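You operate a simulated robot arm through the tools that you are given. There is no shell and no other tool.

The job below is to be done with a simulated robot arm. You get a single attempt, and the scene is never put back.

## Task
Set the blue pattern in the drag, dust it and riddle sand over it.
Fine: pattern in the middle, along the drag; dust before sand; shaker and riddle go back. Set down upright: dust shaker.

It is judged by the outcome, as a careful person would: the job done as asked, and still so three seconds after it is handed in. It fails if anything else is knocked over, pushed out of place, dropped, spilled or broken.

## Robot
A 7-joint arm with a two-finger gripper, fixed in place. Base frame: the origin is on the floor under the middle of its stand, x ahead of it, y to its left, z up; the work surface is at about z = 900. Lengths are in mm, angles in degrees, forces in N, time in s.
With the tool pointing down near the work surface it reaches from about 340 to 720 mm from the base axis. Its first joint turns from -66.0 to 66.0 degrees. Payload 2.45 kg.
The tool frame sits at the grasp point between the pads (the TCP): z along the fingers, y along the line on which they close. The tips reach 26 mm beyond it. The gripper opens to 96 mm; its body begins 69 mm behind the TCP.
Orientation is told as [roll, pitch, yaw] about the base's x, y, z axes, in that order, counted from this pose: with the fingers straight down and closing along the base's y, the tool's x points along the base's -x, its y along +y and its z along -z.

## Interface
- The arm moves only by the tool arm_command. Its argument "deltas" is a list of rows, each an object (a shift or turn left out is 0, a gripper value left out holds the last) with "offset": the shift along the tool's x, y, z in mm, a list of three; "dr": the turn, a rotation vector about the tool's x, y, z in degrees, a list of three; "fingers": the opening, from 0 (shut) to 1 (fully open). In form: [{"offset": [x, y, z], "dr": [rx, ry, rz], "fingers": fingers}, ...]. A call has 1 to 20 rows; each row shifts and turns the commanded pose from where the row before left it, along the tool's axes as they then stand. A row lasts 0.2 s, in which the tool goes at most 50 mm and 8.6 degrees; a call with a longer step from one row to the next is refused whole, and so is a gripper value outside its range. Where a pose cannot be reached the arm comes as near as it can. A force on the tool above 40 N (or 10 N above the force at the start of the call, whichever is more), or a blocked arm, ends the call early, and 0.2 s more pass. The fingers move at their own pace (about 50 mm/s each) and stop on an object; they squeeze with about 24 N. The grip force told is the motor's: it shows also when the fingers shut on nothing. Time passes only in rows, and 0.2 s behind the last, so rows that do not move let the fingers close. It gives the time, the measured TCP pose, the force on the tool (base axes), the opening and the grip force at its end, in the units of the frame above (readings bear some noise), with the torque about the TCP (base axes, N m) and any sound that the robot's microphone picked up.
- Cameras (640 x 400 px; columns grow to the right, rows downward): "scene" is fixed at [164.5, -395.1, 1417]; the picture's right is [0.77, -0.64, 0.00], its down [-0.41, -0.50, -0.76] and it looks along [0.48, 0.59, -0.65] (base axes); focal length 233 px, centre (320, 200). "wrist" rides on the gripper at [82, 3, -98] in the tool frame; the picture's right is [-0.04, 1.00, 0.00], its down [-0.73, -0.03, -0.68] and it looks along [-0.68, -0.03, 0.73] (tool axes); focal length 256 px, centre (320, 200). There is no depth. A picture from a camera that has moved, and an enlarged one, comes with that camera's place and axes in the base frame and with its lens.
- get_image(camera): a new picture of that camera. No time passes.
- zoom(camera, box): a new picture of the part [left, top, right, bottom] of that camera's present view, enlarged. No time passes.
- hand_in(): hands the job in; it is judged then, once.

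Nothing tells you positions but the pictures and the camera data. Unless the task says otherwise, let go and move clear before handing in.

The tools are called after ">>>" as a command line: name --argument value ..., lists and objects as JSON in quotes. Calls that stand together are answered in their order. arm_command: Moves the arm, as the interface text tells. Its arguments: {"type":"object","properties":{"deltas":{"type":"array","items":{"type":"object","properties":{"offset":{"type":"array","items":{"type":"number"}},"dr":{"type":"array","items":{"type":"number"}},"fingers":{"type":"number"}}}}},"required":["deltas"]} The other tools are called the same way: get_image (camera) takes a picture; zoom (camera, box) takes an enlarged picture of a part of a camera's view; hand_in () hands the job in.

At the start:

```text
clock: 0.0
ee_pos: [336.5, 19.3, 1247.5]
orientation: [-0.1, 0.0, -0.1]
force: [0.3, 0.0, 0.1]
torque: [0.06, 0.0, -0.03]
gripper_width: 95.9
finger_force: 0.2
```

scene: 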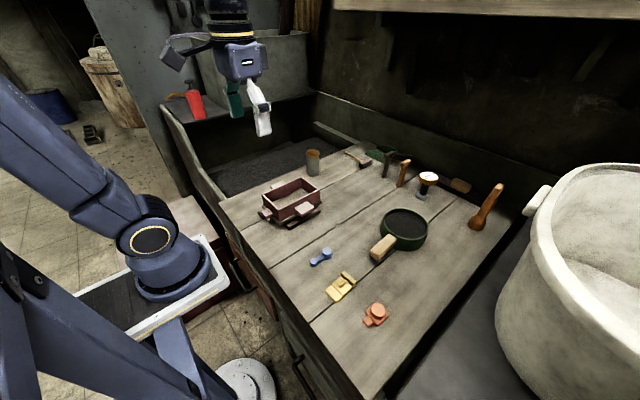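
wrist: 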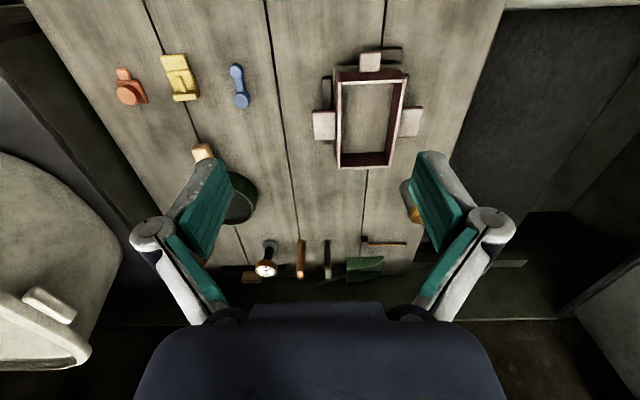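

I see a bench with a red drag (open frame), a blue dumbbell-shaped pattern, yellow and orange patterns, a green riddle with a handle, and several tools at the back. I'll enlarge the views to identify the dust shaker and locate everything.

>>> zoom --camera "scene" --box '[240, 130, 400, 230]'

>>> zoom --camera "scene" --box '[360, 140, 520, 240]'

>>> zoom --camera "scene" --box '[290, 200, 450, 300]'

>>> zoom --camera "wrist" --box '[80, 30, 280, 155]'

>>> zoom --camera "wrist" --box '[280, 30, 480, 155]'

>>> zoom --camera "wrist" --box '[180, 170, 440, 330]'

```text
4.00 times, centred on (320, 180) of scene
camera zoom: at [164.5, -395.1, 1417.0], right [0.77, -0.64, 0.0], down [-0.41, -0.5, -0.76], along [0.48, 0.59, -0.65], focal length 933 px, centre (320, 280)
```

zoom: 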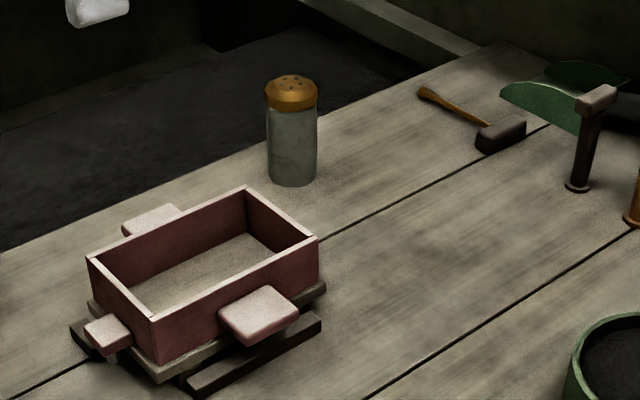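

```text
4.00 times, centred on (440, 190) of scene
camera zoom: at [164.5, -395.1, 1417.0], right [0.77, -0.64, 0.0], down [-0.41, -0.5, -0.76], along [0.48, 0.59, -0.65], focal length 933 px, centre (-160, 240)
```

zoom: 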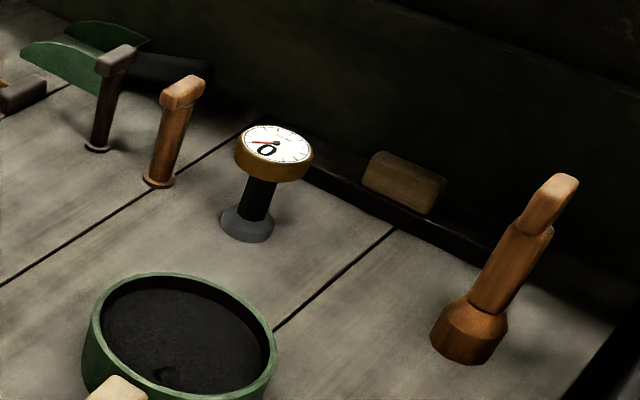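

```text
4.00 times, centred on (370, 250) of scene
camera zoom: at [164.5, -395.1, 1417.0], right [0.77, -0.64, 0.0], down [-0.41, -0.5, -0.76], along [0.48, 0.59, -0.65], focal length 933 px, centre (120, 0)
```

zoom: 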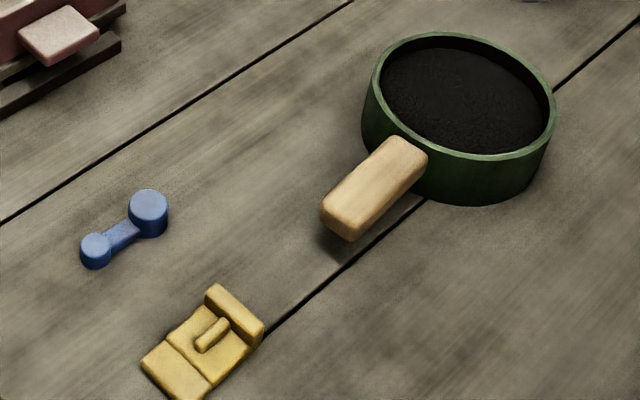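

```text
3.20 times, centred on (180, 92) of wrist
camera zoom: at [255.3, 23.7, 1343.8], right [0.04, 1.0, 0.0], down [0.73, -0.03, 0.68], along [0.68, -0.03, -0.73], focal length 819 px, centre (768, 544)
```

zoom: 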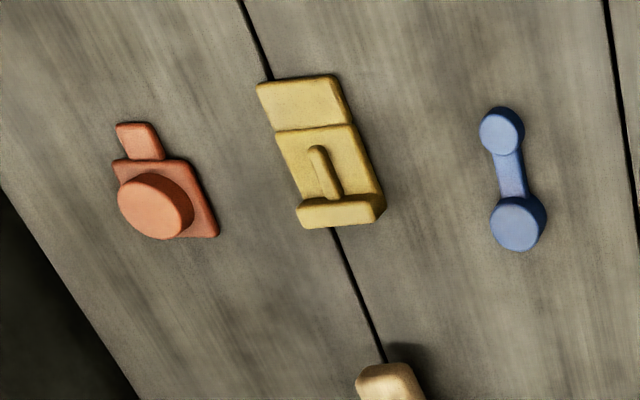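

```text
3.20 times, centred on (380, 92) of wrist
camera zoom: at [255.3, 23.7, 1343.8], right [0.04, 1.0, 0.0], down [0.73, -0.03, 0.68], along [0.68, -0.03, -0.73], focal length 819 px, centre (128, 544)
```

zoom: 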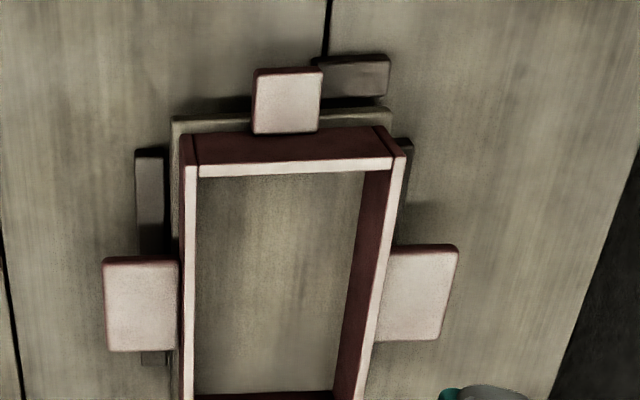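

```text
2.46 times, centred on (310, 250) of wrist
camera zoom: at [255.3, 23.7, 1343.8], right [0.04, 1.0, 0.0], down [0.73, -0.03, 0.68], along [0.68, -0.03, -0.73], focal length 630 px, centre (345, 77)
```

zoom: 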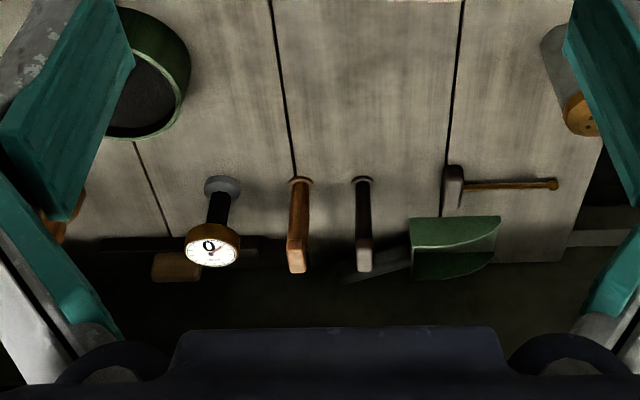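

The bench holds the drag on its board (x≈374–520, y≈41–130, rim z≈978), the blue pattern at about (396, -115), the dust shaker at about (624, 208) and the riddle centred near (626, -200) with its handle towards me. I'll look at the gripper and a few details before moving.

>>> zoom --camera "scene" --box '[150, 0, 310, 140]'

>>> zoom --camera "scene" --box '[300, 235, 350, 280]'

>>> zoom --camera "wrist" --box '[160, 130, 290, 240]'

>>> zoom --camera "wrist" --box '[390, 140, 490, 240]'

>>> zoom --camera "scene" --box '[250, 160, 340, 235]'

```text
2.86 times, centred on (230, 70) of scene
camera zoom: at [164.5, -395.1, 1417.0], right [0.77, -0.64, 0.0], down [-0.41, -0.5, -0.76], along [0.48, 0.59, -0.65], focal length 667 px, centre (577, 571)
```

zoom: 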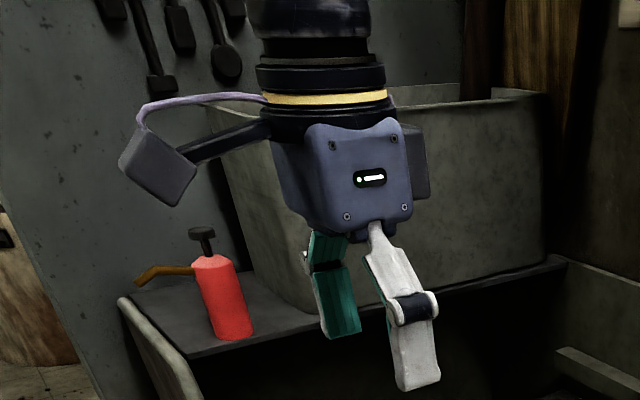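

```text
8.89 times, centred on (325, 258) of scene
camera zoom: at [164.5, -395.1, 1417.0], right [0.77, -0.64, 0.0], down [-0.41, -0.5, -0.76], along [0.48, 0.59, -0.65], focal length 2074 px, centre (276, -311)
```

zoom: 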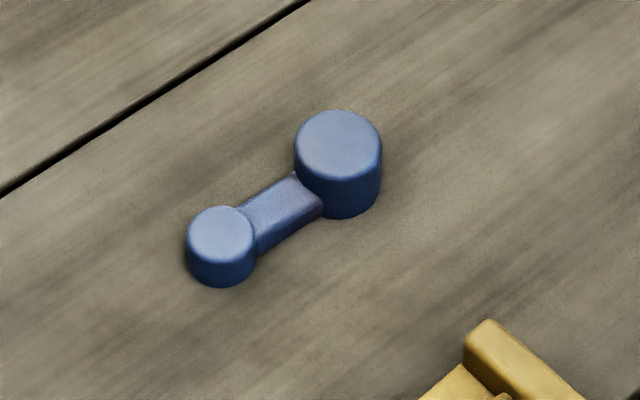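

```text
3.64 times, centred on (225, 185) of wrist
camera zoom: at [255.3, 23.7, 1343.8], right [0.04, 1.0, 0.0], down [0.73, -0.03, 0.68], along [0.68, -0.03, -0.73], focal length 931 px, centre (666, 254)
```

zoom: 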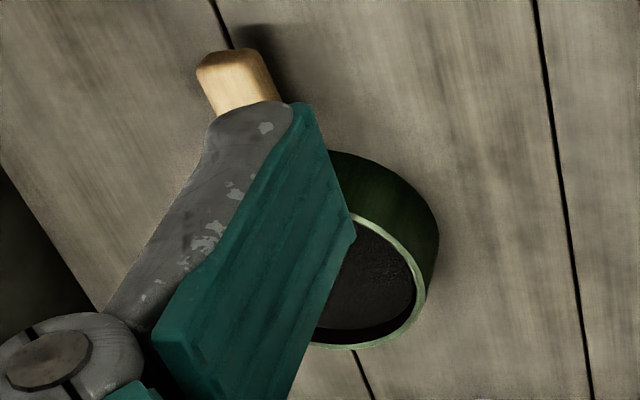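

```text
4.00 times, centred on (440, 190) of wrist
camera zoom: at [255.3, 23.7, 1343.8], right [0.04, 1.0, 0.0], down [0.73, -0.03, 0.68], along [0.68, -0.03, -0.73], focal length 1024 px, centre (-160, 240)
```

zoom: 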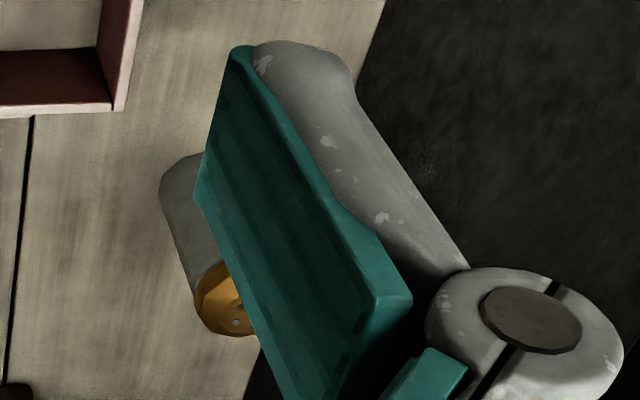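

```text
5.33 times, centred on (295, 198) of scene
camera zoom: at [164.5, -395.1, 1417.0], right [0.77, -0.64, 0.0], down [-0.41, -0.5, -0.76], along [0.48, 0.59, -0.65], focal length 1244 px, centre (453, 213)
```

zoom: 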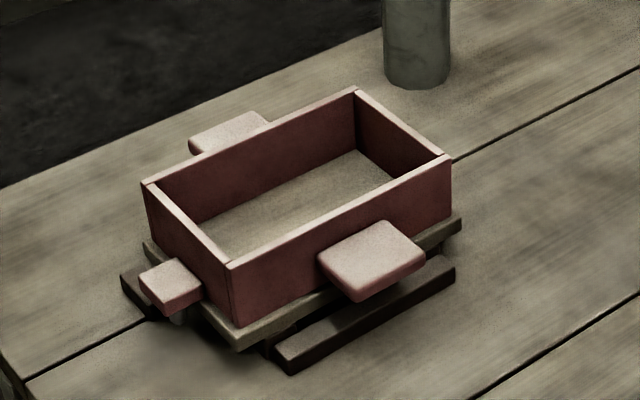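

The pads look about 21 mm wide and the pattern's big end about 25 mm across and 14 mm tall. I'll move above the blue pattern with the fingers partly closed and look again to refine its position.

>>> arm_command --deltas '[{"offset": [-14, -27, 30], "fingers": 0.45}, {"offset": [-14, -27, 30]}, {"offset": [-14, -27, 30]}, {"offset": [-14, -27, 30]}, {"offset": [-14, -27, 30]}, {"offset": [0, 0, 30]}, {"offset": [0, 0, 0]}, {"offset": [0, 0, 0]}]'

>>> get_image --camera "wrist"

>>> get_image --camera "scene"

```text
clock: 1.8
ee_pos: [407.1, -112.3, 1068.1]
orientation: [0.0, 0.1, 0.0]
force: [-1.3, 0.7, -0.1]
torque: [-0.04, -0.03, -0.01]
gripper_width: 43.3
finger_force: 0.1
```

```text
taken
camera wrist: at [326.4, -109.7, 1164.4], right [0.04, 1.0, 0.0], down [0.73, -0.03, 0.68], along [0.68, -0.03, -0.73], focal length 256 px, centre (320, 200)
```

wrist: 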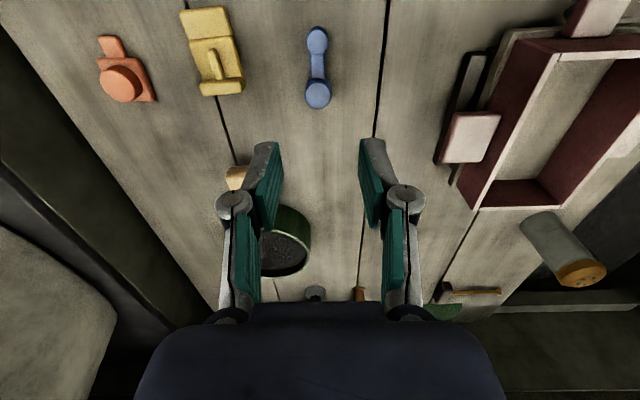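

```text
taken
```

scene: 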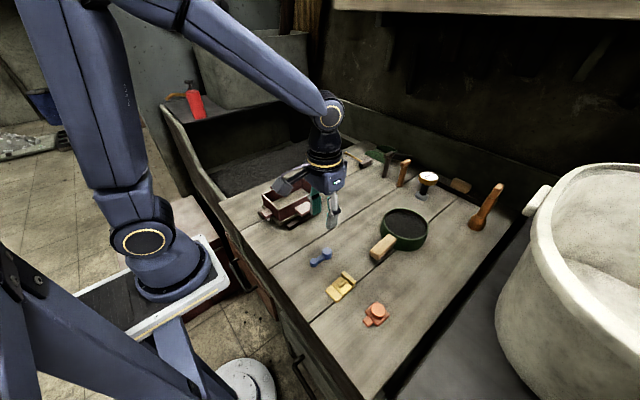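

>>> zoom --camera "wrist" --box '[270, 10, 370, 110]'

>>> zoom --camera "wrist" --box '[240, 120, 400, 220]'

>>> zoom --camera "wrist" --box '[420, 0, 640, 220]'

>>> zoom --camera "scene" --box '[280, 150, 380, 230]'

```text
4.00 times, centred on (320, 60) of wrist
camera zoom: at [326.4, -109.7, 1164.4], right [0.04, 1.0, 0.0], down [0.73, -0.03, 0.68], along [0.68, -0.03, -0.73], focal length 1024 px, centre (320, 760)
```

zoom: 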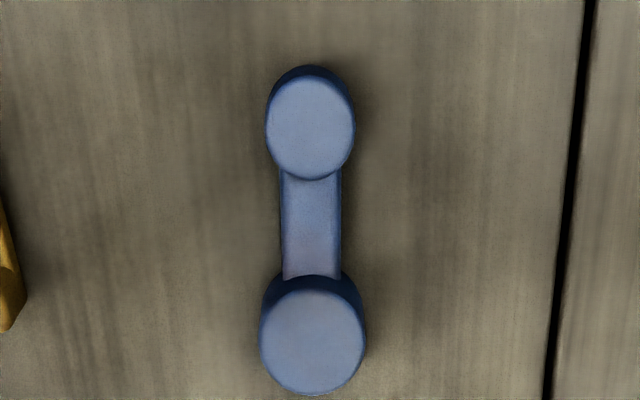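

```text
4.00 times, centred on (320, 170) of wrist
camera zoom: at [326.4, -109.7, 1164.4], right [0.04, 1.0, 0.0], down [0.73, -0.03, 0.68], along [0.68, -0.03, -0.73], focal length 1024 px, centre (320, 320)
```

zoom: 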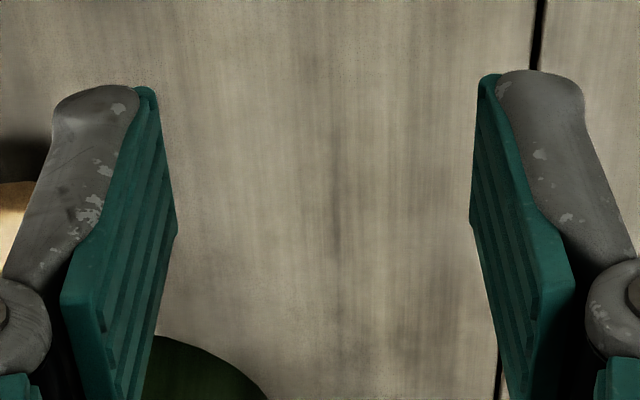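

```text
1.82 times, centred on (530, 110) of wrist
camera zoom: at [326.4, -109.7, 1164.4], right [0.04, 1.0, 0.0], down [0.73, -0.03, 0.68], along [0.68, -0.03, -0.73], focal length 465 px, centre (-62, 364)
```

zoom: 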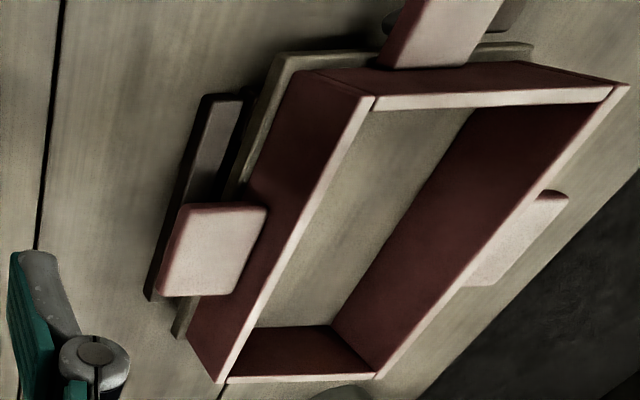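

```text
5.00 times, centred on (330, 190) of scene
camera zoom: at [164.5, -395.2, 1417.0], right [0.77, -0.64, 0.0], down [-0.41, -0.5, -0.76], along [0.48, 0.59, -0.65], focal length 1167 px, centre (270, 250)
```

zoom: 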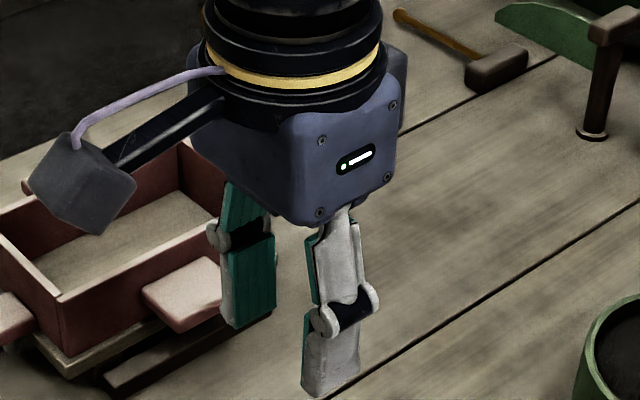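

The pattern's big end is at about (421, -116) with its axis nearly along x. I'll move over it and descend in stages, checking with the wrist camera.

>>> arm_command --deltas '[{"offset": [-13.7, -3.7, 0]}, {"offset": [0, 0, 40]}, {"offset": [0, 0, 40]}, {"offset": [0, 0, 38]}, {"offset": [0, 0, 0]}]'

>>> get_image --camera "wrist"

>>> zoom --camera "scene" --box '[280, 190, 380, 270]'

```text
clock: 3.0
ee_pos: [420.1, -118.7, 949.5]
orientation: [-0.1, 0.0, 0.0]
force: [0.4, -0.8, -0.3]
torque: [-0.03, 0.02, -0.01]
gripper_width: 43.3
finger_force: 0.0
```

```text
taken
camera wrist: at [340.9, -114.5, 1045.1], right [0.04, 1.0, 0.0], down [0.73, -0.03, 0.68], along [0.68, -0.03, -0.73], focal length 256 px, centre (320, 200)
```

wrist: 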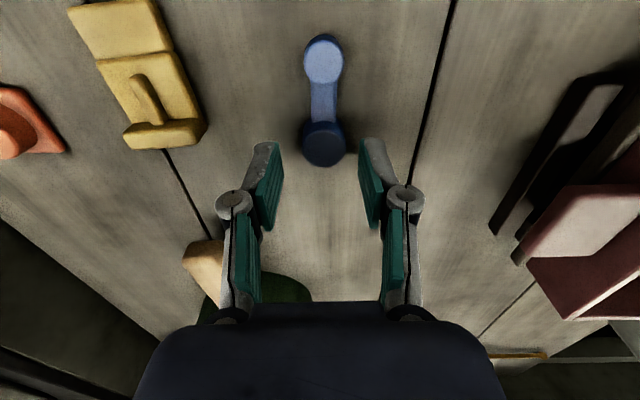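

```text
5.00 times, centred on (330, 230) of scene
camera zoom: at [164.5, -395.2, 1417.0], right [0.77, -0.64, 0.0], down [-0.41, -0.5, -0.76], along [0.48, 0.59, -0.65], focal length 1167 px, centre (270, 50)
```

zoom: 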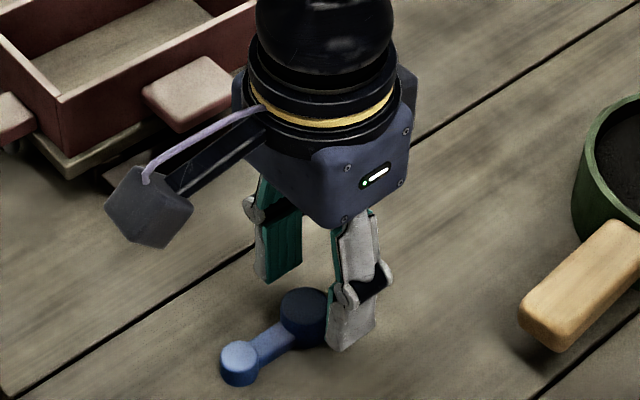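

The big end sits between the fingers. I'll lower to just above the bench and close.

>>> arm_command --deltas '[{"offset": [0, 0, 10]}, {"offset": [0, 0, 9]}, {"offset": [0, 0, 0]}, {"fingers": 0.1}, {}, {}, {}, {}]'

>>> get_image --camera "wrist"

>>> zoom --camera "scene" --box '[280, 190, 380, 270]'

```text
clock: 4.8
ee_pos: [419.9, -118.2, 930.8]
orientation: [0.0, 0.1, -0.1]
force: [-0.5, -0.3, 0.9]
torque: [-0.04, -0.01, 0.0]
gripper_width: 24.7
finger_force: 24.1
```

```text
taken
camera wrist: at [340.5, -114.6, 1026.7], right [0.04, 1.0, 0.0], down [0.73, -0.03, 0.68], along [0.68, -0.03, -0.73], focal length 256 px, centre (320, 200)
```

wrist: 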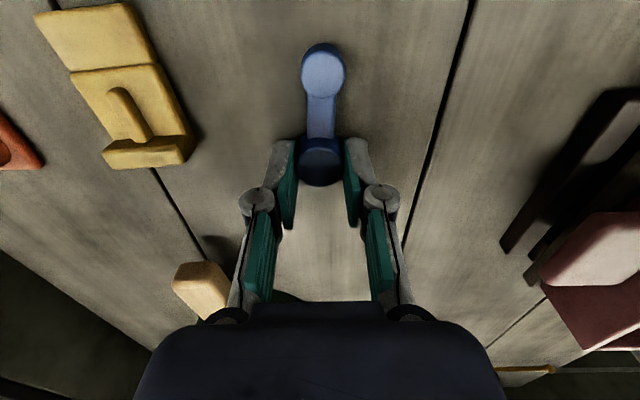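

```text
5.00 times, centred on (330, 230) of scene
camera zoom: at [164.5, -395.1, 1417.0], right [0.77, -0.64, 0.0], down [-0.41, -0.5, -0.76], along [0.48, 0.59, -0.65], focal length 1167 px, centre (270, 50)
```

zoom: 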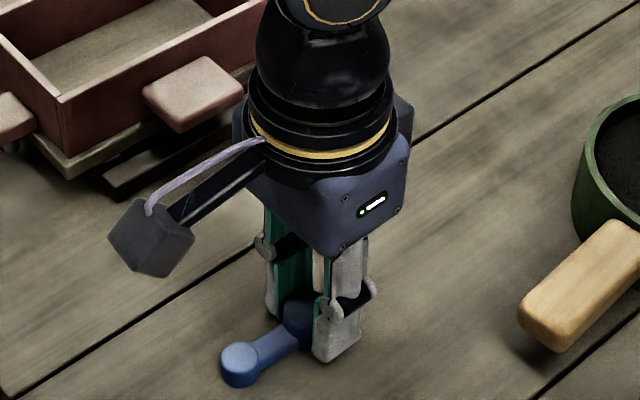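

Gripped at 24.7 mm. Lifting and carrying over the drag at a safe height.

>>> arm_command --deltas '[{"offset": [0, 0, -20]}, {"offset": [0, 0, -35]}, {"offset": [0, 0, -40]}, {"offset": [0, 0, -40]}, {"offset": [0, 0, -30]}, {"offset": [-5, 33, 0]}, {"offset": [-8, 33, 0]}, {"offset": [-9, 35, 0]}, {"offset": [-9, 35, 0]}, {"offset": [-9, 35, 0]}, {"offset": [-8, 33, 0]}, {}]'

>>> get_image --camera "wrist"

>>> get_image --camera "scene"

```text
clock: 7.4
ee_pos: [468.0, 84.9, 1094.3]
orientation: [0.0, 0.1, 0.1]
force: [0.5, -0.5, -0.1]
torque: [-0.03, -0.04, -0.02]
gripper_width: 24.5
finger_force: 23.8
```

```text
taken
camera wrist: at [388.0, 90.0, 1191.2], right [0.04, 1.0, 0.0], down [0.73, -0.03, 0.68], along [0.68, -0.03, -0.73], focal length 256 px, centre (320, 200)
```

wrist: 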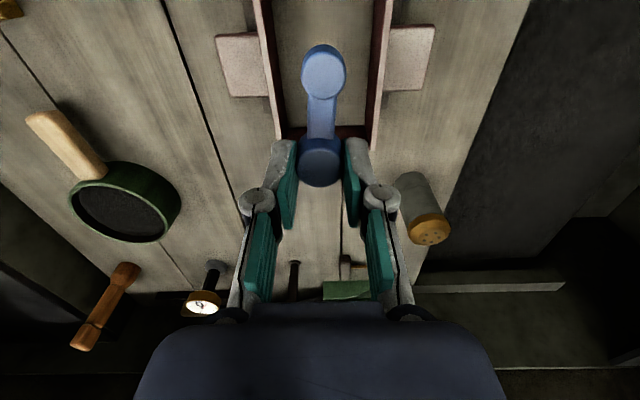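

```text
taken
```

scene: 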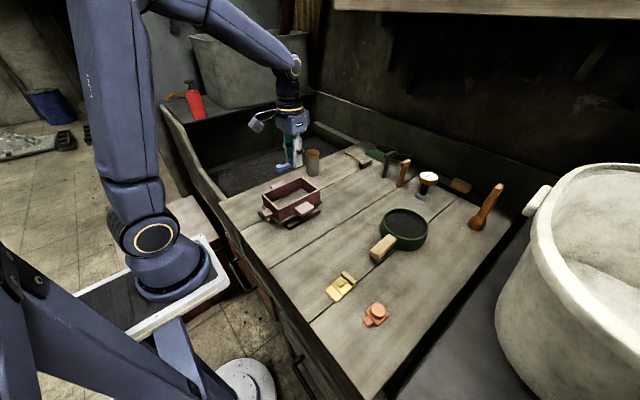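

>>> zoom --camera "wrist" --box '[200, 0, 450, 156]'

>>> zoom --camera "scene" --box '[250, 110, 350, 230]'

>>> zoom --camera "wrist" --box '[20, 90, 220, 260]'

```text
2.56 times, centred on (325, 78) of wrist
camera zoom: at [388.0, 90.0, 1191.2], right [0.04, 1.0, 0.0], down [0.73, -0.03, 0.68], along [0.68, -0.03, -0.73], focal length 655 px, centre (307, 512)
```

zoom: 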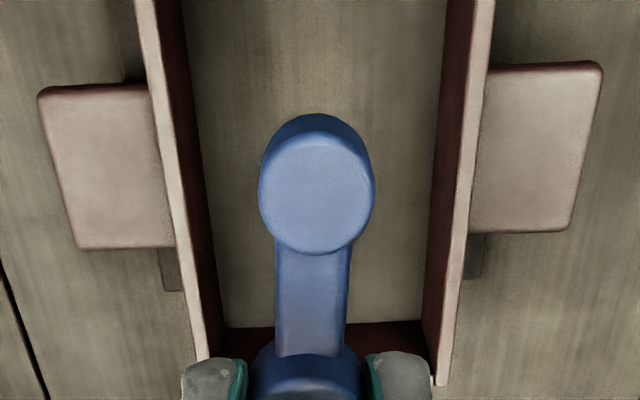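

```text
3.33 times, centred on (300, 170) of scene
camera zoom: at [164.5, -395.1, 1417.0], right [0.77, -0.64, 0.0], down [-0.41, -0.5, -0.76], along [0.48, 0.59, -0.65], focal length 778 px, centre (387, 300)
```

zoom: 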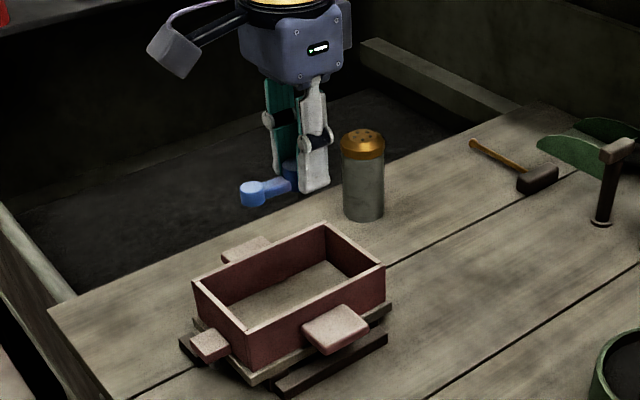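

```text
2.35 times, centred on (120, 175) of wrist
camera zoom: at [388.0, 90.0, 1191.2], right [0.04, 1.0, 0.0], down [0.73, -0.03, 0.68], along [0.68, -0.03, -0.73], focal length 602 px, centre (791, 259)
```

zoom: 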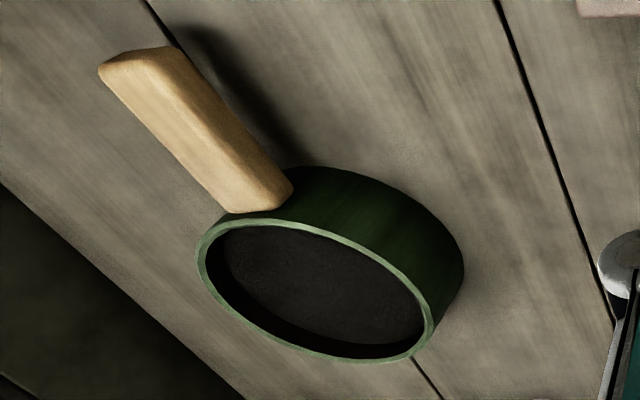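

The pattern is over the drag, whose centre I put at about (448, 87); the pattern appears yawed about −3°, so I'll turn +3° and descend into the drag, slowing before the board.

>>> arm_command --deltas '[{"dr": [0, 0, -3]}, {"offset": [0, 0, 30]}, {"offset": [0, 0, 30]}, {"offset": [0, 0, 30]}, {"offset": [0, 0, 20]}, {}]'

>>> get_image --camera "wrist"

>>> zoom --camera "scene" --box '[250, 140, 350, 230]'

```text
clock: 8.8
ee_pos: [467.8, 85.9, 984.8]
orientation: [0.0, 0.0, 3.0]
force: [-0.2, 0.2, -1.2]
torque: [0.0, -0.02, 0.0]
gripper_width: 24.6
finger_force: 23.6
```

```text
taken
camera wrist: at [386.9, 85.4, 1081.3], right [-0.01, 1.0, 0.0], down [0.73, 0.01, 0.68], along [0.68, 0.01, -0.73], focal length 256 px, centre (320, 200)
```

wrist: 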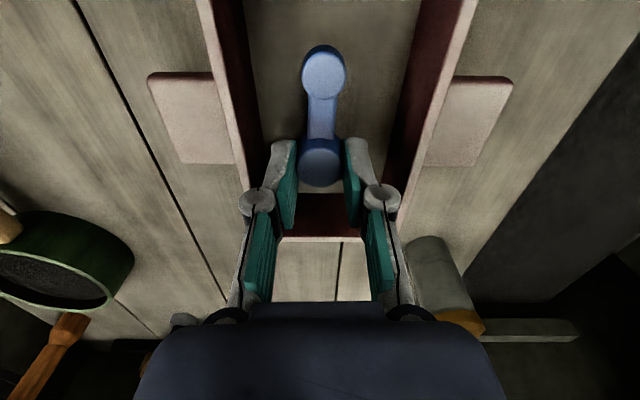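

```text
4.44 times, centred on (300, 185) of scene
camera zoom: at [164.5, -395.1, 1417.0], right [0.77, -0.64, 0.0], down [-0.41, -0.5, -0.76], along [0.48, 0.59, -0.65], focal length 1037 px, centre (409, 267)
```

zoom: 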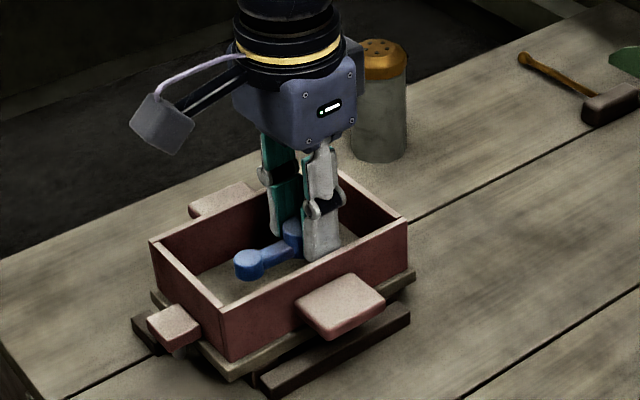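

>>> zoom --camera "wrist" --box '[180, 0, 500, 200]'

```text
2.00 times, centred on (340, 100) of wrist
camera zoom: at [386.9, 85.4, 1081.3], right [-0.01, 1.0, 0.0], down [0.73, 0.01, 0.68], along [0.68, 0.01, -0.73], focal length 512 px, centre (280, 400)
```

zoom: 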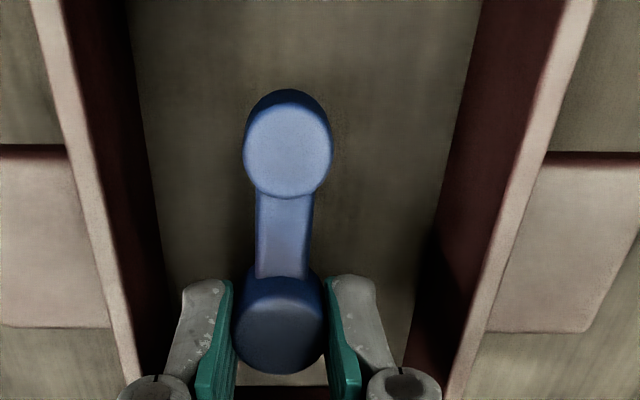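

The pattern sits about 3 mm low in y relative to the drag walls, so I'll shift +3 mm and lower gently onto the board.

>>> arm_command --deltas '[{"offset": [0.2, 3, 0]}, {"offset": [0, 0, 8]}, {"offset": [0, 0, 6]}, {}]'

>>> arm_command --deltas '[{"offset": [0, 0, 3]}, {}]'

>>> arm_command --deltas '[{"offset": [0, 0, 3]}, {}]'

```text
clock: 9.8
ee_pos: [466.5, 87.1, 970.7]
orientation: [0.0, 0.0, 3.0]
force: [0.2, 0.1, 0.8]
torque: [0.0, -0.01, 0.01]
gripper_width: 24.5
finger_force: 24.0
```

```text
clock: 10.4
ee_pos: [466.5, 86.9, 967.2]
orientation: [-0.1, 0.0, 3.0]
force: [-0.4, -0.1, -1.2]
torque: [-0.02, -0.01, 0.02]
gripper_width: 24.7
finger_force: 24.0
```

```text
clock: 11.0
ee_pos: [466.2, 87.9, 963.7]
orientation: [-0.1, 0.0, 3.0]
force: [0.4, -0.2, -0.5]
torque: [0.03, -0.02, 0.01]
gripper_width: 24.5
finger_force: 23.9
```

>>> arm_command --deltas '[{"offset": [0, 0, 2]}, {}]'

>>> zoom --camera "scene" --box '[265, 160, 335, 215]'

>>> zoom --camera "wrist" --box '[180, 0, 500, 200]'

```text
clock: 11.6
ee_pos: [467.4, 87.9, 963.2]
orientation: [0.0, -0.1, 2.9]
force: [-0.1, 0.2, -0.5]
torque: [-0.02, -0.04, 0.0]
gripper_width: 24.6
finger_force: 24.1
```

```text
7.27 times, centred on (300, 188) of scene
camera zoom: at [164.5, -395.1, 1417.0], right [0.77, -0.64, 0.0], down [-0.41, -0.5, -0.76], along [0.48, 0.59, -0.65], focal length 1697 px, centre (466, 291)
```

zoom: 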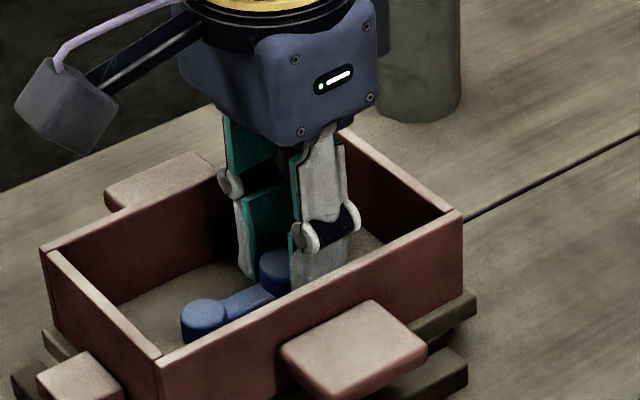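

```text
2.00 times, centred on (340, 100) of wrist
camera zoom: at [386.5, 87.8, 1059.6], right [-0.01, 1.0, 0.0], down [0.73, 0.01, 0.68], along [0.68, 0.01, -0.73], focal length 512 px, centre (280, 400)
```

zoom: 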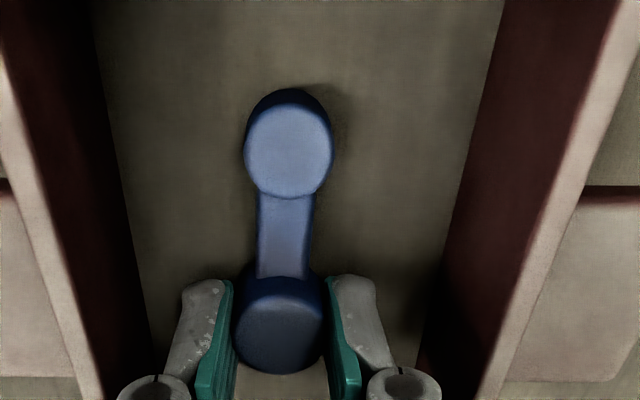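

>>> arm_command --deltas '[{"offset": [0, 0, 1.5]}, {}, {}]'

>>> arm_command --deltas '[{"offset": [0, 0, 1.5]}, {}, {}]'

>>> zoom --camera "scene" --box '[280, 180, 320, 205]'

```text
clock: 12.4
ee_pos: [466.6, 87.5, 961.5]
orientation: [-0.1, 0.0, 3.1]
force: [-1.1, 1.0, -0.3]
torque: [-0.02, 0.02, -0.01]
gripper_width: 24.5
finger_force: 24.3
```

```text
clock: 13.2
ee_pos: [467.9, 87.2, 959.4]
orientation: [0.0, 0.0, 3.0]
force: [-1.0, -0.2, 4.1]
torque: [0.0, 0.17, 0.05]
gripper_width: 24.7
finger_force: 23.9
```

```text
16.00 times, centred on (300, 192) of scene
camera zoom: at [164.4, -395.2, 1417.0], right [0.77, -0.64, 0.0], down [-0.41, -0.5, -0.76], along [0.49, 0.59, -0.65], focal length 3733 px, centre (640, 320)
```

zoom: 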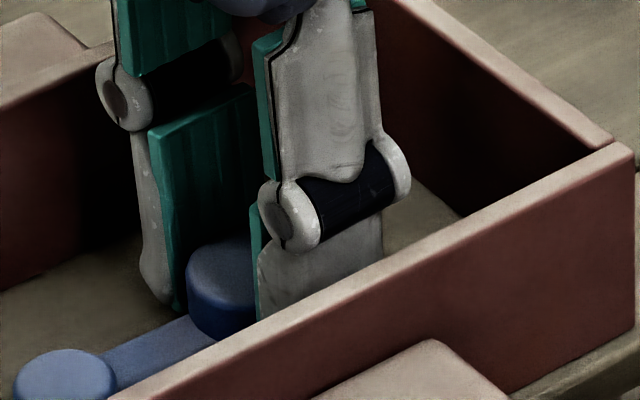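

Contact at TCP z≈960. I'll open slightly, pull straight up and look.

>>> arm_command --deltas '[{"fingers": 0.32}, {}, {}, {"offset": [0, 0, -15]}, {"offset": [0, 0, -30]}, {"offset": [0, 0, -40]}, {"offset": [0, 0, -40]}, {}]'

>>> get_image --camera "wrist"

>>> zoom --camera "scene" --box '[255, 165, 335, 230]'

```text
clock: 15.0
ee_pos: [467.1, 87.2, 1083.3]
orientation: [-0.1, 0.0, 3.0]
force: [0.3, -0.3, -0.2]
torque: [-0.03, 0.03, -0.01]
gripper_width: 30.7
finger_force: 0.0
```

```text
taken
camera wrist: at [386.7, 86.8, 1179.9], right [-0.01, 1.0, 0.0], down [0.73, 0.01, 0.68], along [0.68, 0.01, -0.73], focal length 256 px, centre (320, 200)
```

wrist: 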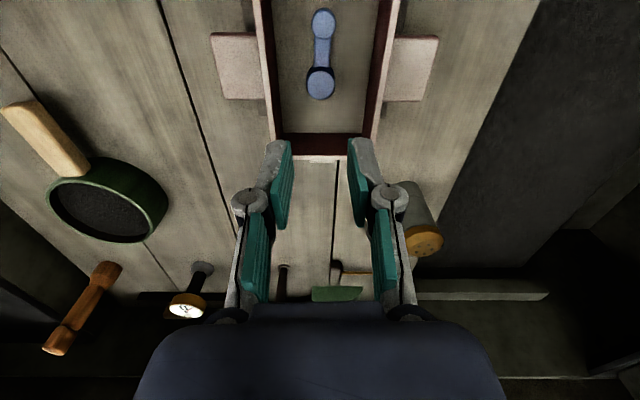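

```text
6.15 times, centred on (295, 198) of scene
camera zoom: at [164.5, -395.1, 1417.0], right [0.77, -0.64, 0.0], down [-0.41, -0.5, -0.76], along [0.48, 0.59, -0.65], focal length 1436 px, centre (474, 215)
```

zoom: 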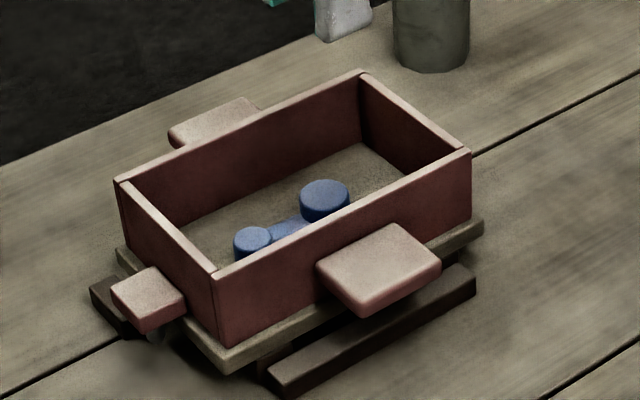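

The pattern is down in the drag. I'll back off for a near-overhead view to confirm that it's in the middle lengthwise.

>>> arm_command --deltas '[{"offset": [12, 0, -40], "dr": [0, 0, 3]}, {"offset": [12, 0, -40]}, {"offset": [12, 0, -40]}, {"offset": [6, 0, 0]}, {}]'

>>> get_image --camera "wrist"

>>> zoom --camera "wrist" --box '[240, 0, 400, 100]'

```text
clock: 16.2
ee_pos: [425.3, 85.6, 1206.9]
orientation: [0.0, 0.0, 0.0]
force: [0.2, 0.2, -0.8]
torque: [0.01, -0.02, 0.02]
gripper_width: 30.9
finger_force: 0.1
```

```text
taken
camera wrist: at [344.3, 90.8, 1302.4], right [0.04, 1.0, 0.0], down [0.73, -0.03, 0.68], along [0.68, -0.03, -0.73], focal length 256 px, centre (320, 200)
```

wrist: 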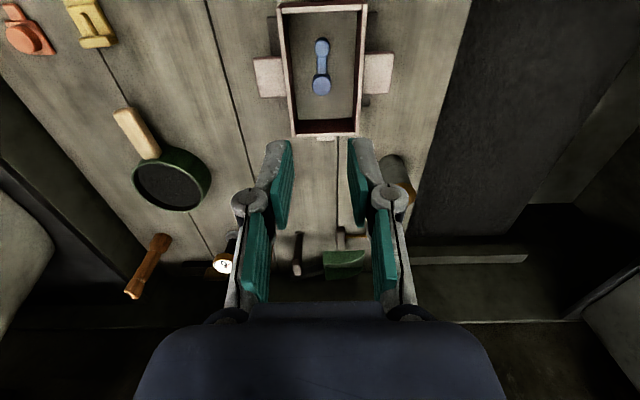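

```text
4.00 times, centred on (320, 50) of wrist
camera zoom: at [344.3, 90.8, 1302.4], right [0.04, 1.0, 0.0], down [0.73, -0.03, 0.68], along [0.68, -0.03, -0.73], focal length 1024 px, centre (320, 800)
```

zoom: 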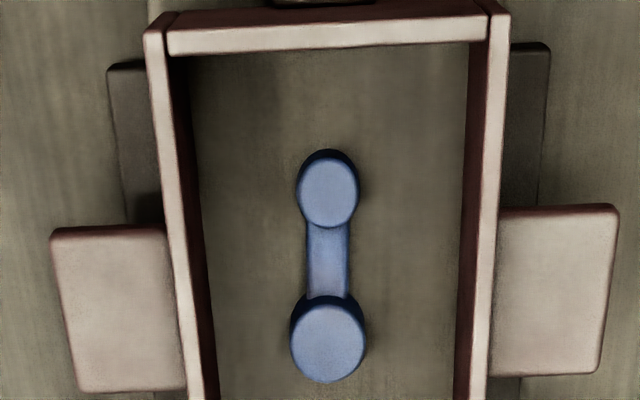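

>>> zoom --camera "wrist" --box '[280, 90, 380, 150]'

```text
6.40 times, centred on (330, 120) of wrist
camera zoom: at [344.3, 90.8, 1302.4], right [0.04, 1.0, 0.0], down [0.73, -0.03, 0.68], along [0.68, -0.03, -0.73], focal length 1638 px, centre (256, 712)
```

zoom: 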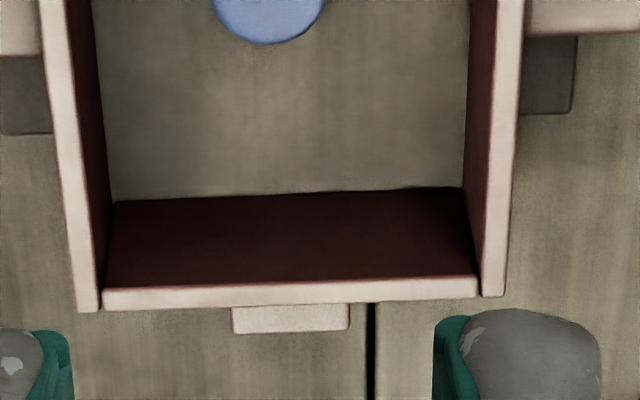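

The drag's inner length runs x≈382–521 (centre ≈452, y≈90.5), so the pattern sits about 6 mm short and 2 mm to the side. I'll regrip it and shift it to true centre.

>>> arm_command --deltas '[{"offset": [-14, 0.6, 40]}, {"offset": [-14, 0, 40]}, {"offset": [-14, 0, 40], "dr": [0, 0, -3]}, {"offset": [0, 0, 40]}, {"offset": [0, 0, 40]}, {}]'

>>> zoom --camera "wrist" --box '[180, 0, 500, 200]'

```text
clock: 17.6
ee_pos: [467.1, 87.1, 1004.1]
orientation: [0.0, 0.0, 2.9]
force: [-0.6, 0.2, -0.3]
torque: [0.01, -0.02, 0.01]
gripper_width: 30.8
finger_force: 0.1
```

```text
2.00 times, centred on (340, 100) of wrist
camera zoom: at [386.7, 87.2, 1101.3], right [-0.01, 1.0, 0.0], down [0.73, 0.01, 0.68], along [0.68, 0.01, -0.73], focal length 512 px, centre (280, 400)
```

zoom: 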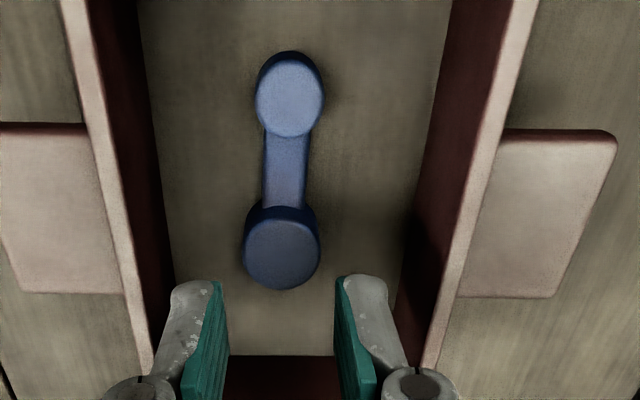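

>>> arm_command --deltas '[{"offset": [0, 0, 18]}, {"offset": [0, 0, 14]}, {"offset": [0, 0, 8]}, {"offset": [0, 0, 3]}, {"fingers": 0.1}, {}, {}, {}]'

>>> zoom --camera "wrist" --box '[180, 0, 500, 200]'

```text
clock: 19.4
ee_pos: [467.0, 86.9, 960.7]
orientation: [-0.1, -0.1, 3.0]
force: [0.6, -0.1, 0.6]
torque: [-0.01, 0.03, -0.01]
gripper_width: 24.4
finger_force: 23.9
```

```text
2.00 times, centred on (340, 100) of wrist
camera zoom: at [387.2, 87.7, 1058.0], right [-0.01, 1.0, 0.0], down [0.73, 0.01, 0.68], along [0.68, 0.01, -0.73], focal length 512 px, centre (280, 400)
```

zoom: 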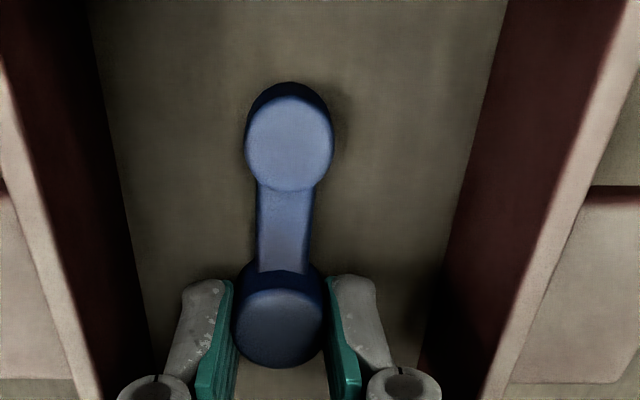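

>>> arm_command --deltas '[{"offset": [0, 0, -5]}, {"offset": [-5.9, 1.7, 0]}, {"dr": [0, 0, -1.7]}, {}, {"offset": [0, 0, 3]}, {}]'

>>> arm_command --deltas '[{"offset": [0, 0, 2.5]}, {}, {}]'

>>> zoom --camera "wrist" --box '[180, 0, 500, 200]'

```text
clock: 20.8
ee_pos: [472.7, 89.0, 963.1]
orientation: [0.0, 0.0, 4.6]
force: [0.4, 1.1, -0.5]
torque: [-0.01, -0.03, 0.0]
gripper_width: 24.3
finger_force: 24.3
```

```text
clock: 21.6
ee_pos: [472.8, 89.0, 961.5]
orientation: [-0.1, 0.0, 4.7]
force: [0.2, -0.8, -0.6]
torque: [-0.01, 0.0, 0.0]
gripper_width: 24.5
finger_force: 24.3
```

```text
2.00 times, centred on (340, 100) of wrist
camera zoom: at [392.7, 86.6, 1058.0], right [-0.04, 1.0, 0.0], down [0.73, 0.03, 0.68], along [0.68, 0.03, -0.73], focal length 512 px, centre (280, 400)
```

zoom: 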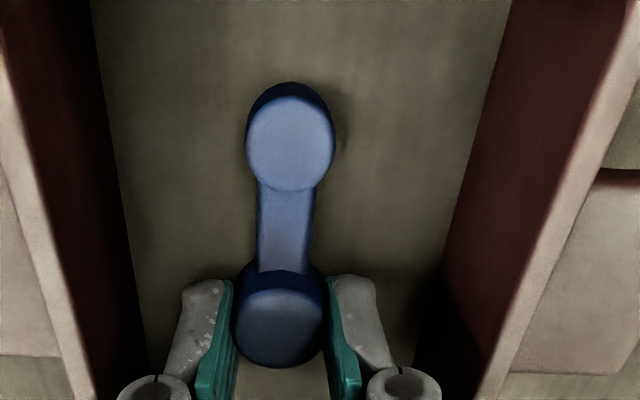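

>>> arm_command --deltas '[{"offset": [0, 0, 1]}, {}, {}]'

>>> arm_command --deltas '[{"fingers": 0.32}, {}, {}, {"offset": [0, 0, -15]}, {"offset": [0, 0, -30]}, {"offset": [0, 0, -40]}, {"offset": [0, 0, -40], "dr": [0, 0, 4.7]}, {"offset": [20, 0, -40]}, {"offset": [27, 0, -40]}, {"offset": [0, 0, -40]}, {}]'

>>> get_image --camera "wrist"

>>> zoom --camera "wrist" --box '[240, 0, 400, 150]'

```text
clock: 22.4
ee_pos: [473.4, 88.7, 961.7]
orientation: [0.0, -0.1, 4.7]
force: [-2.3, -0.2, 17.6]
torque: [-0.03, 0.36, 0.02]
gripper_width: 25.1
finger_force: 24.0
```

```text
clock: 24.8
ee_pos: [425.8, 90.0, 1203.7]
orientation: [0.0, 0.1, 0.0]
force: [0.7, 0.1, 0.3]
torque: [-0.03, -0.02, 0.05]
gripper_width: 30.6
finger_force: 0.0
```

```text
taken
camera wrist: at [345.6, 93.9, 1301.2], right [0.04, 1.0, 0.0], down [0.73, -0.03, 0.68], along [0.68, -0.03, -0.73], focal length 256 px, centre (320, 200)
```

wrist: 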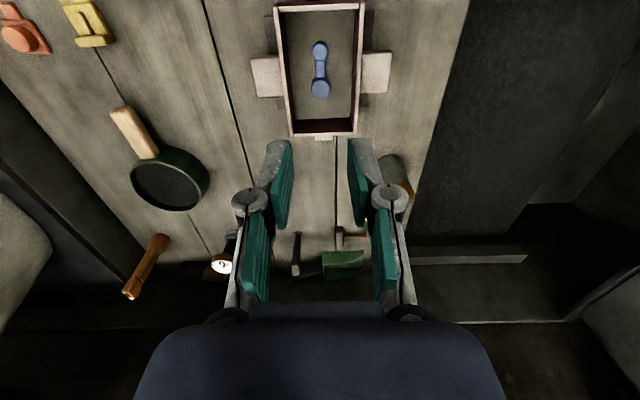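

```text
2.67 times, centred on (320, 75) of wrist
camera zoom: at [345.6, 93.9, 1301.2], right [0.04, 1.0, 0.0], down [0.73, -0.03, 0.68], along [0.68, -0.03, -0.73], focal length 683 px, centre (320, 533)
```

zoom: 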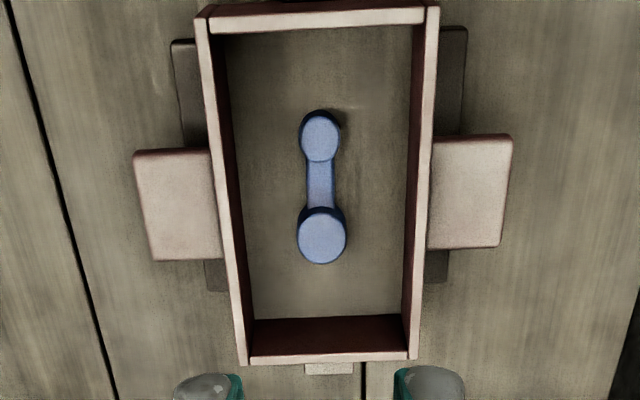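

The pattern is now centred (mid ≈452, 90) and along the drag. Next is the dust shaker at about (623, 209): I'll need to grip it from the side so I can invert it, so I'll turn the tool in free space above the bench and check that the arm follows.

>>> arm_command --deltas '[{"offset": [-44.7, -16.7, 8], "fingers": 0.78}, {"offset": [-44.7, -16.7, 8]}, {"offset": [-44.7, -16.7, 8]}, {"dr": [0, 0, 8.2]}, {"dr": [0, 0, 8.2]}, {"dr": [0, 0, 8.2]}, {"dr": [0, 0, 8.2]}, {"dr": [0, 0, 8.2]}, {"dr": [0, 0, 8.2]}, {"dr": [0, 0, 8.2]}, {"dr": [0, 0, 8.2]}, {"dr": [0, 0, 8.2]}, {"dr": [0, 0, 8.2]}, {"dr": [0, 0, 8]}, {}]'

>>> get_image --camera "wrist"

>>> get_image --camera "scene"

```text
clock: 28.0
ee_pos: [560.0, 39.1, 1181.2]
orientation: [0.0, -0.1, -90.1]
force: [-0.3, -0.5, 0.1]
torque: [-0.01, -0.03, 0.0]
gripper_width: 75.1
finger_force: 0.0
```

```text
taken
camera wrist: at [564.4, 122.3, 1278.4], right [1.0, -0.04, 0.0], down [-0.03, -0.73, 0.68], along [-0.03, -0.68, -0.73], focal length 256 px, centre (320, 200)
```

wrist: 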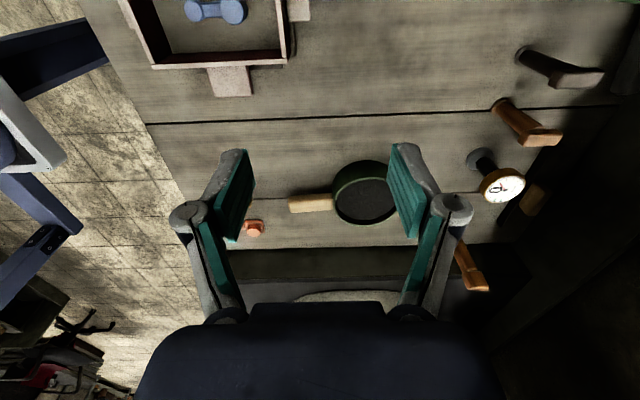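

```text
taken
```

scene: 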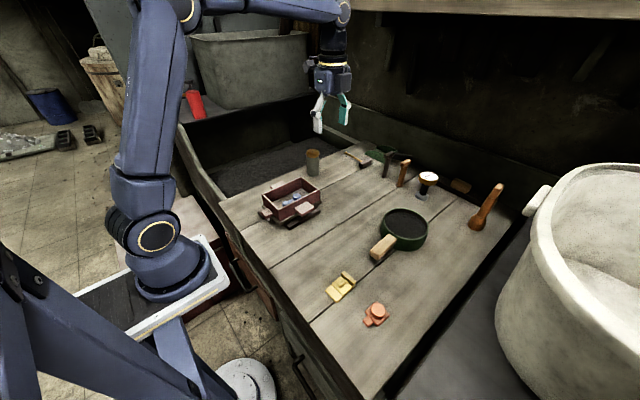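

The yaw works. Now tilting the fingers toward +y (about 65°, leaving them 25° below horizontal), in place.

>>> arm_command --deltas '[{"dr": [0, 8, 0]}, {"dr": [0, 8, 0]}, {"dr": [0, 8, 0]}, {"dr": [0, 8, 0]}, {}]'

>>> arm_command --deltas '[{"dr": [0, 8, 0]}, {"dr": [0, 8, 0]}, {"dr": [0, 8, 0]}, {"dr": [0, 9, 0]}, {}]'

>>> get_image --camera "scene"

>>> get_image --camera "wrist"

```text
clock: 29.2
ee_pos: [559.6, 38.1, 1182.2]
orientation: [-0.1, 32.2, -90.0]
force: [0.1, 0.6, 0.4]
torque: [-0.04, 0.0, -0.01]
gripper_width: 75.1
finger_force: 0.0
```

```text
refused: row 4 steps farther than a row can; nothing moved
```

```text
taken
```

scene: 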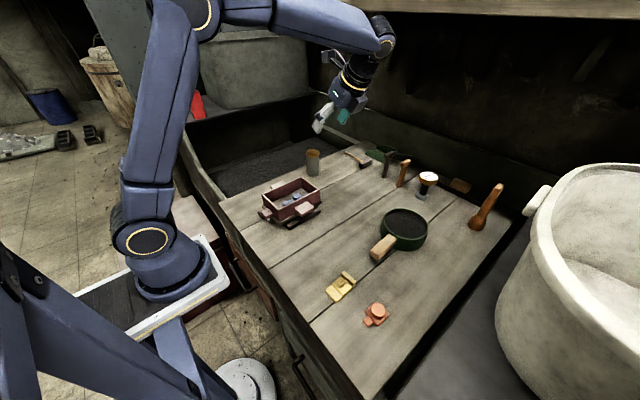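

```text
taken
camera wrist: at [564.8, 56.9, 1306.9], right [1.0, -0.03, -0.02], down [-0.03, -0.98, 0.19], along [-0.03, -0.18, -0.98], focal length 256 px, centre (320, 200)
```

wrist: 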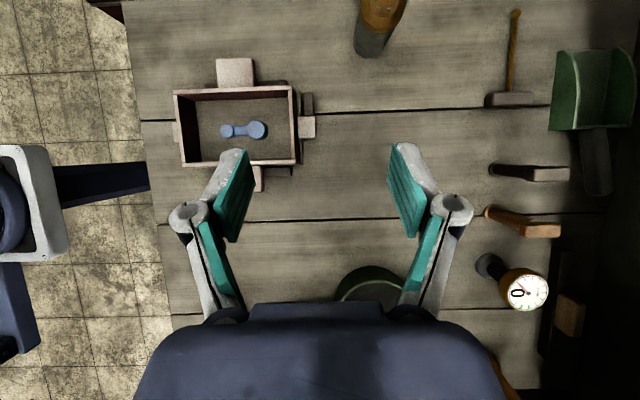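

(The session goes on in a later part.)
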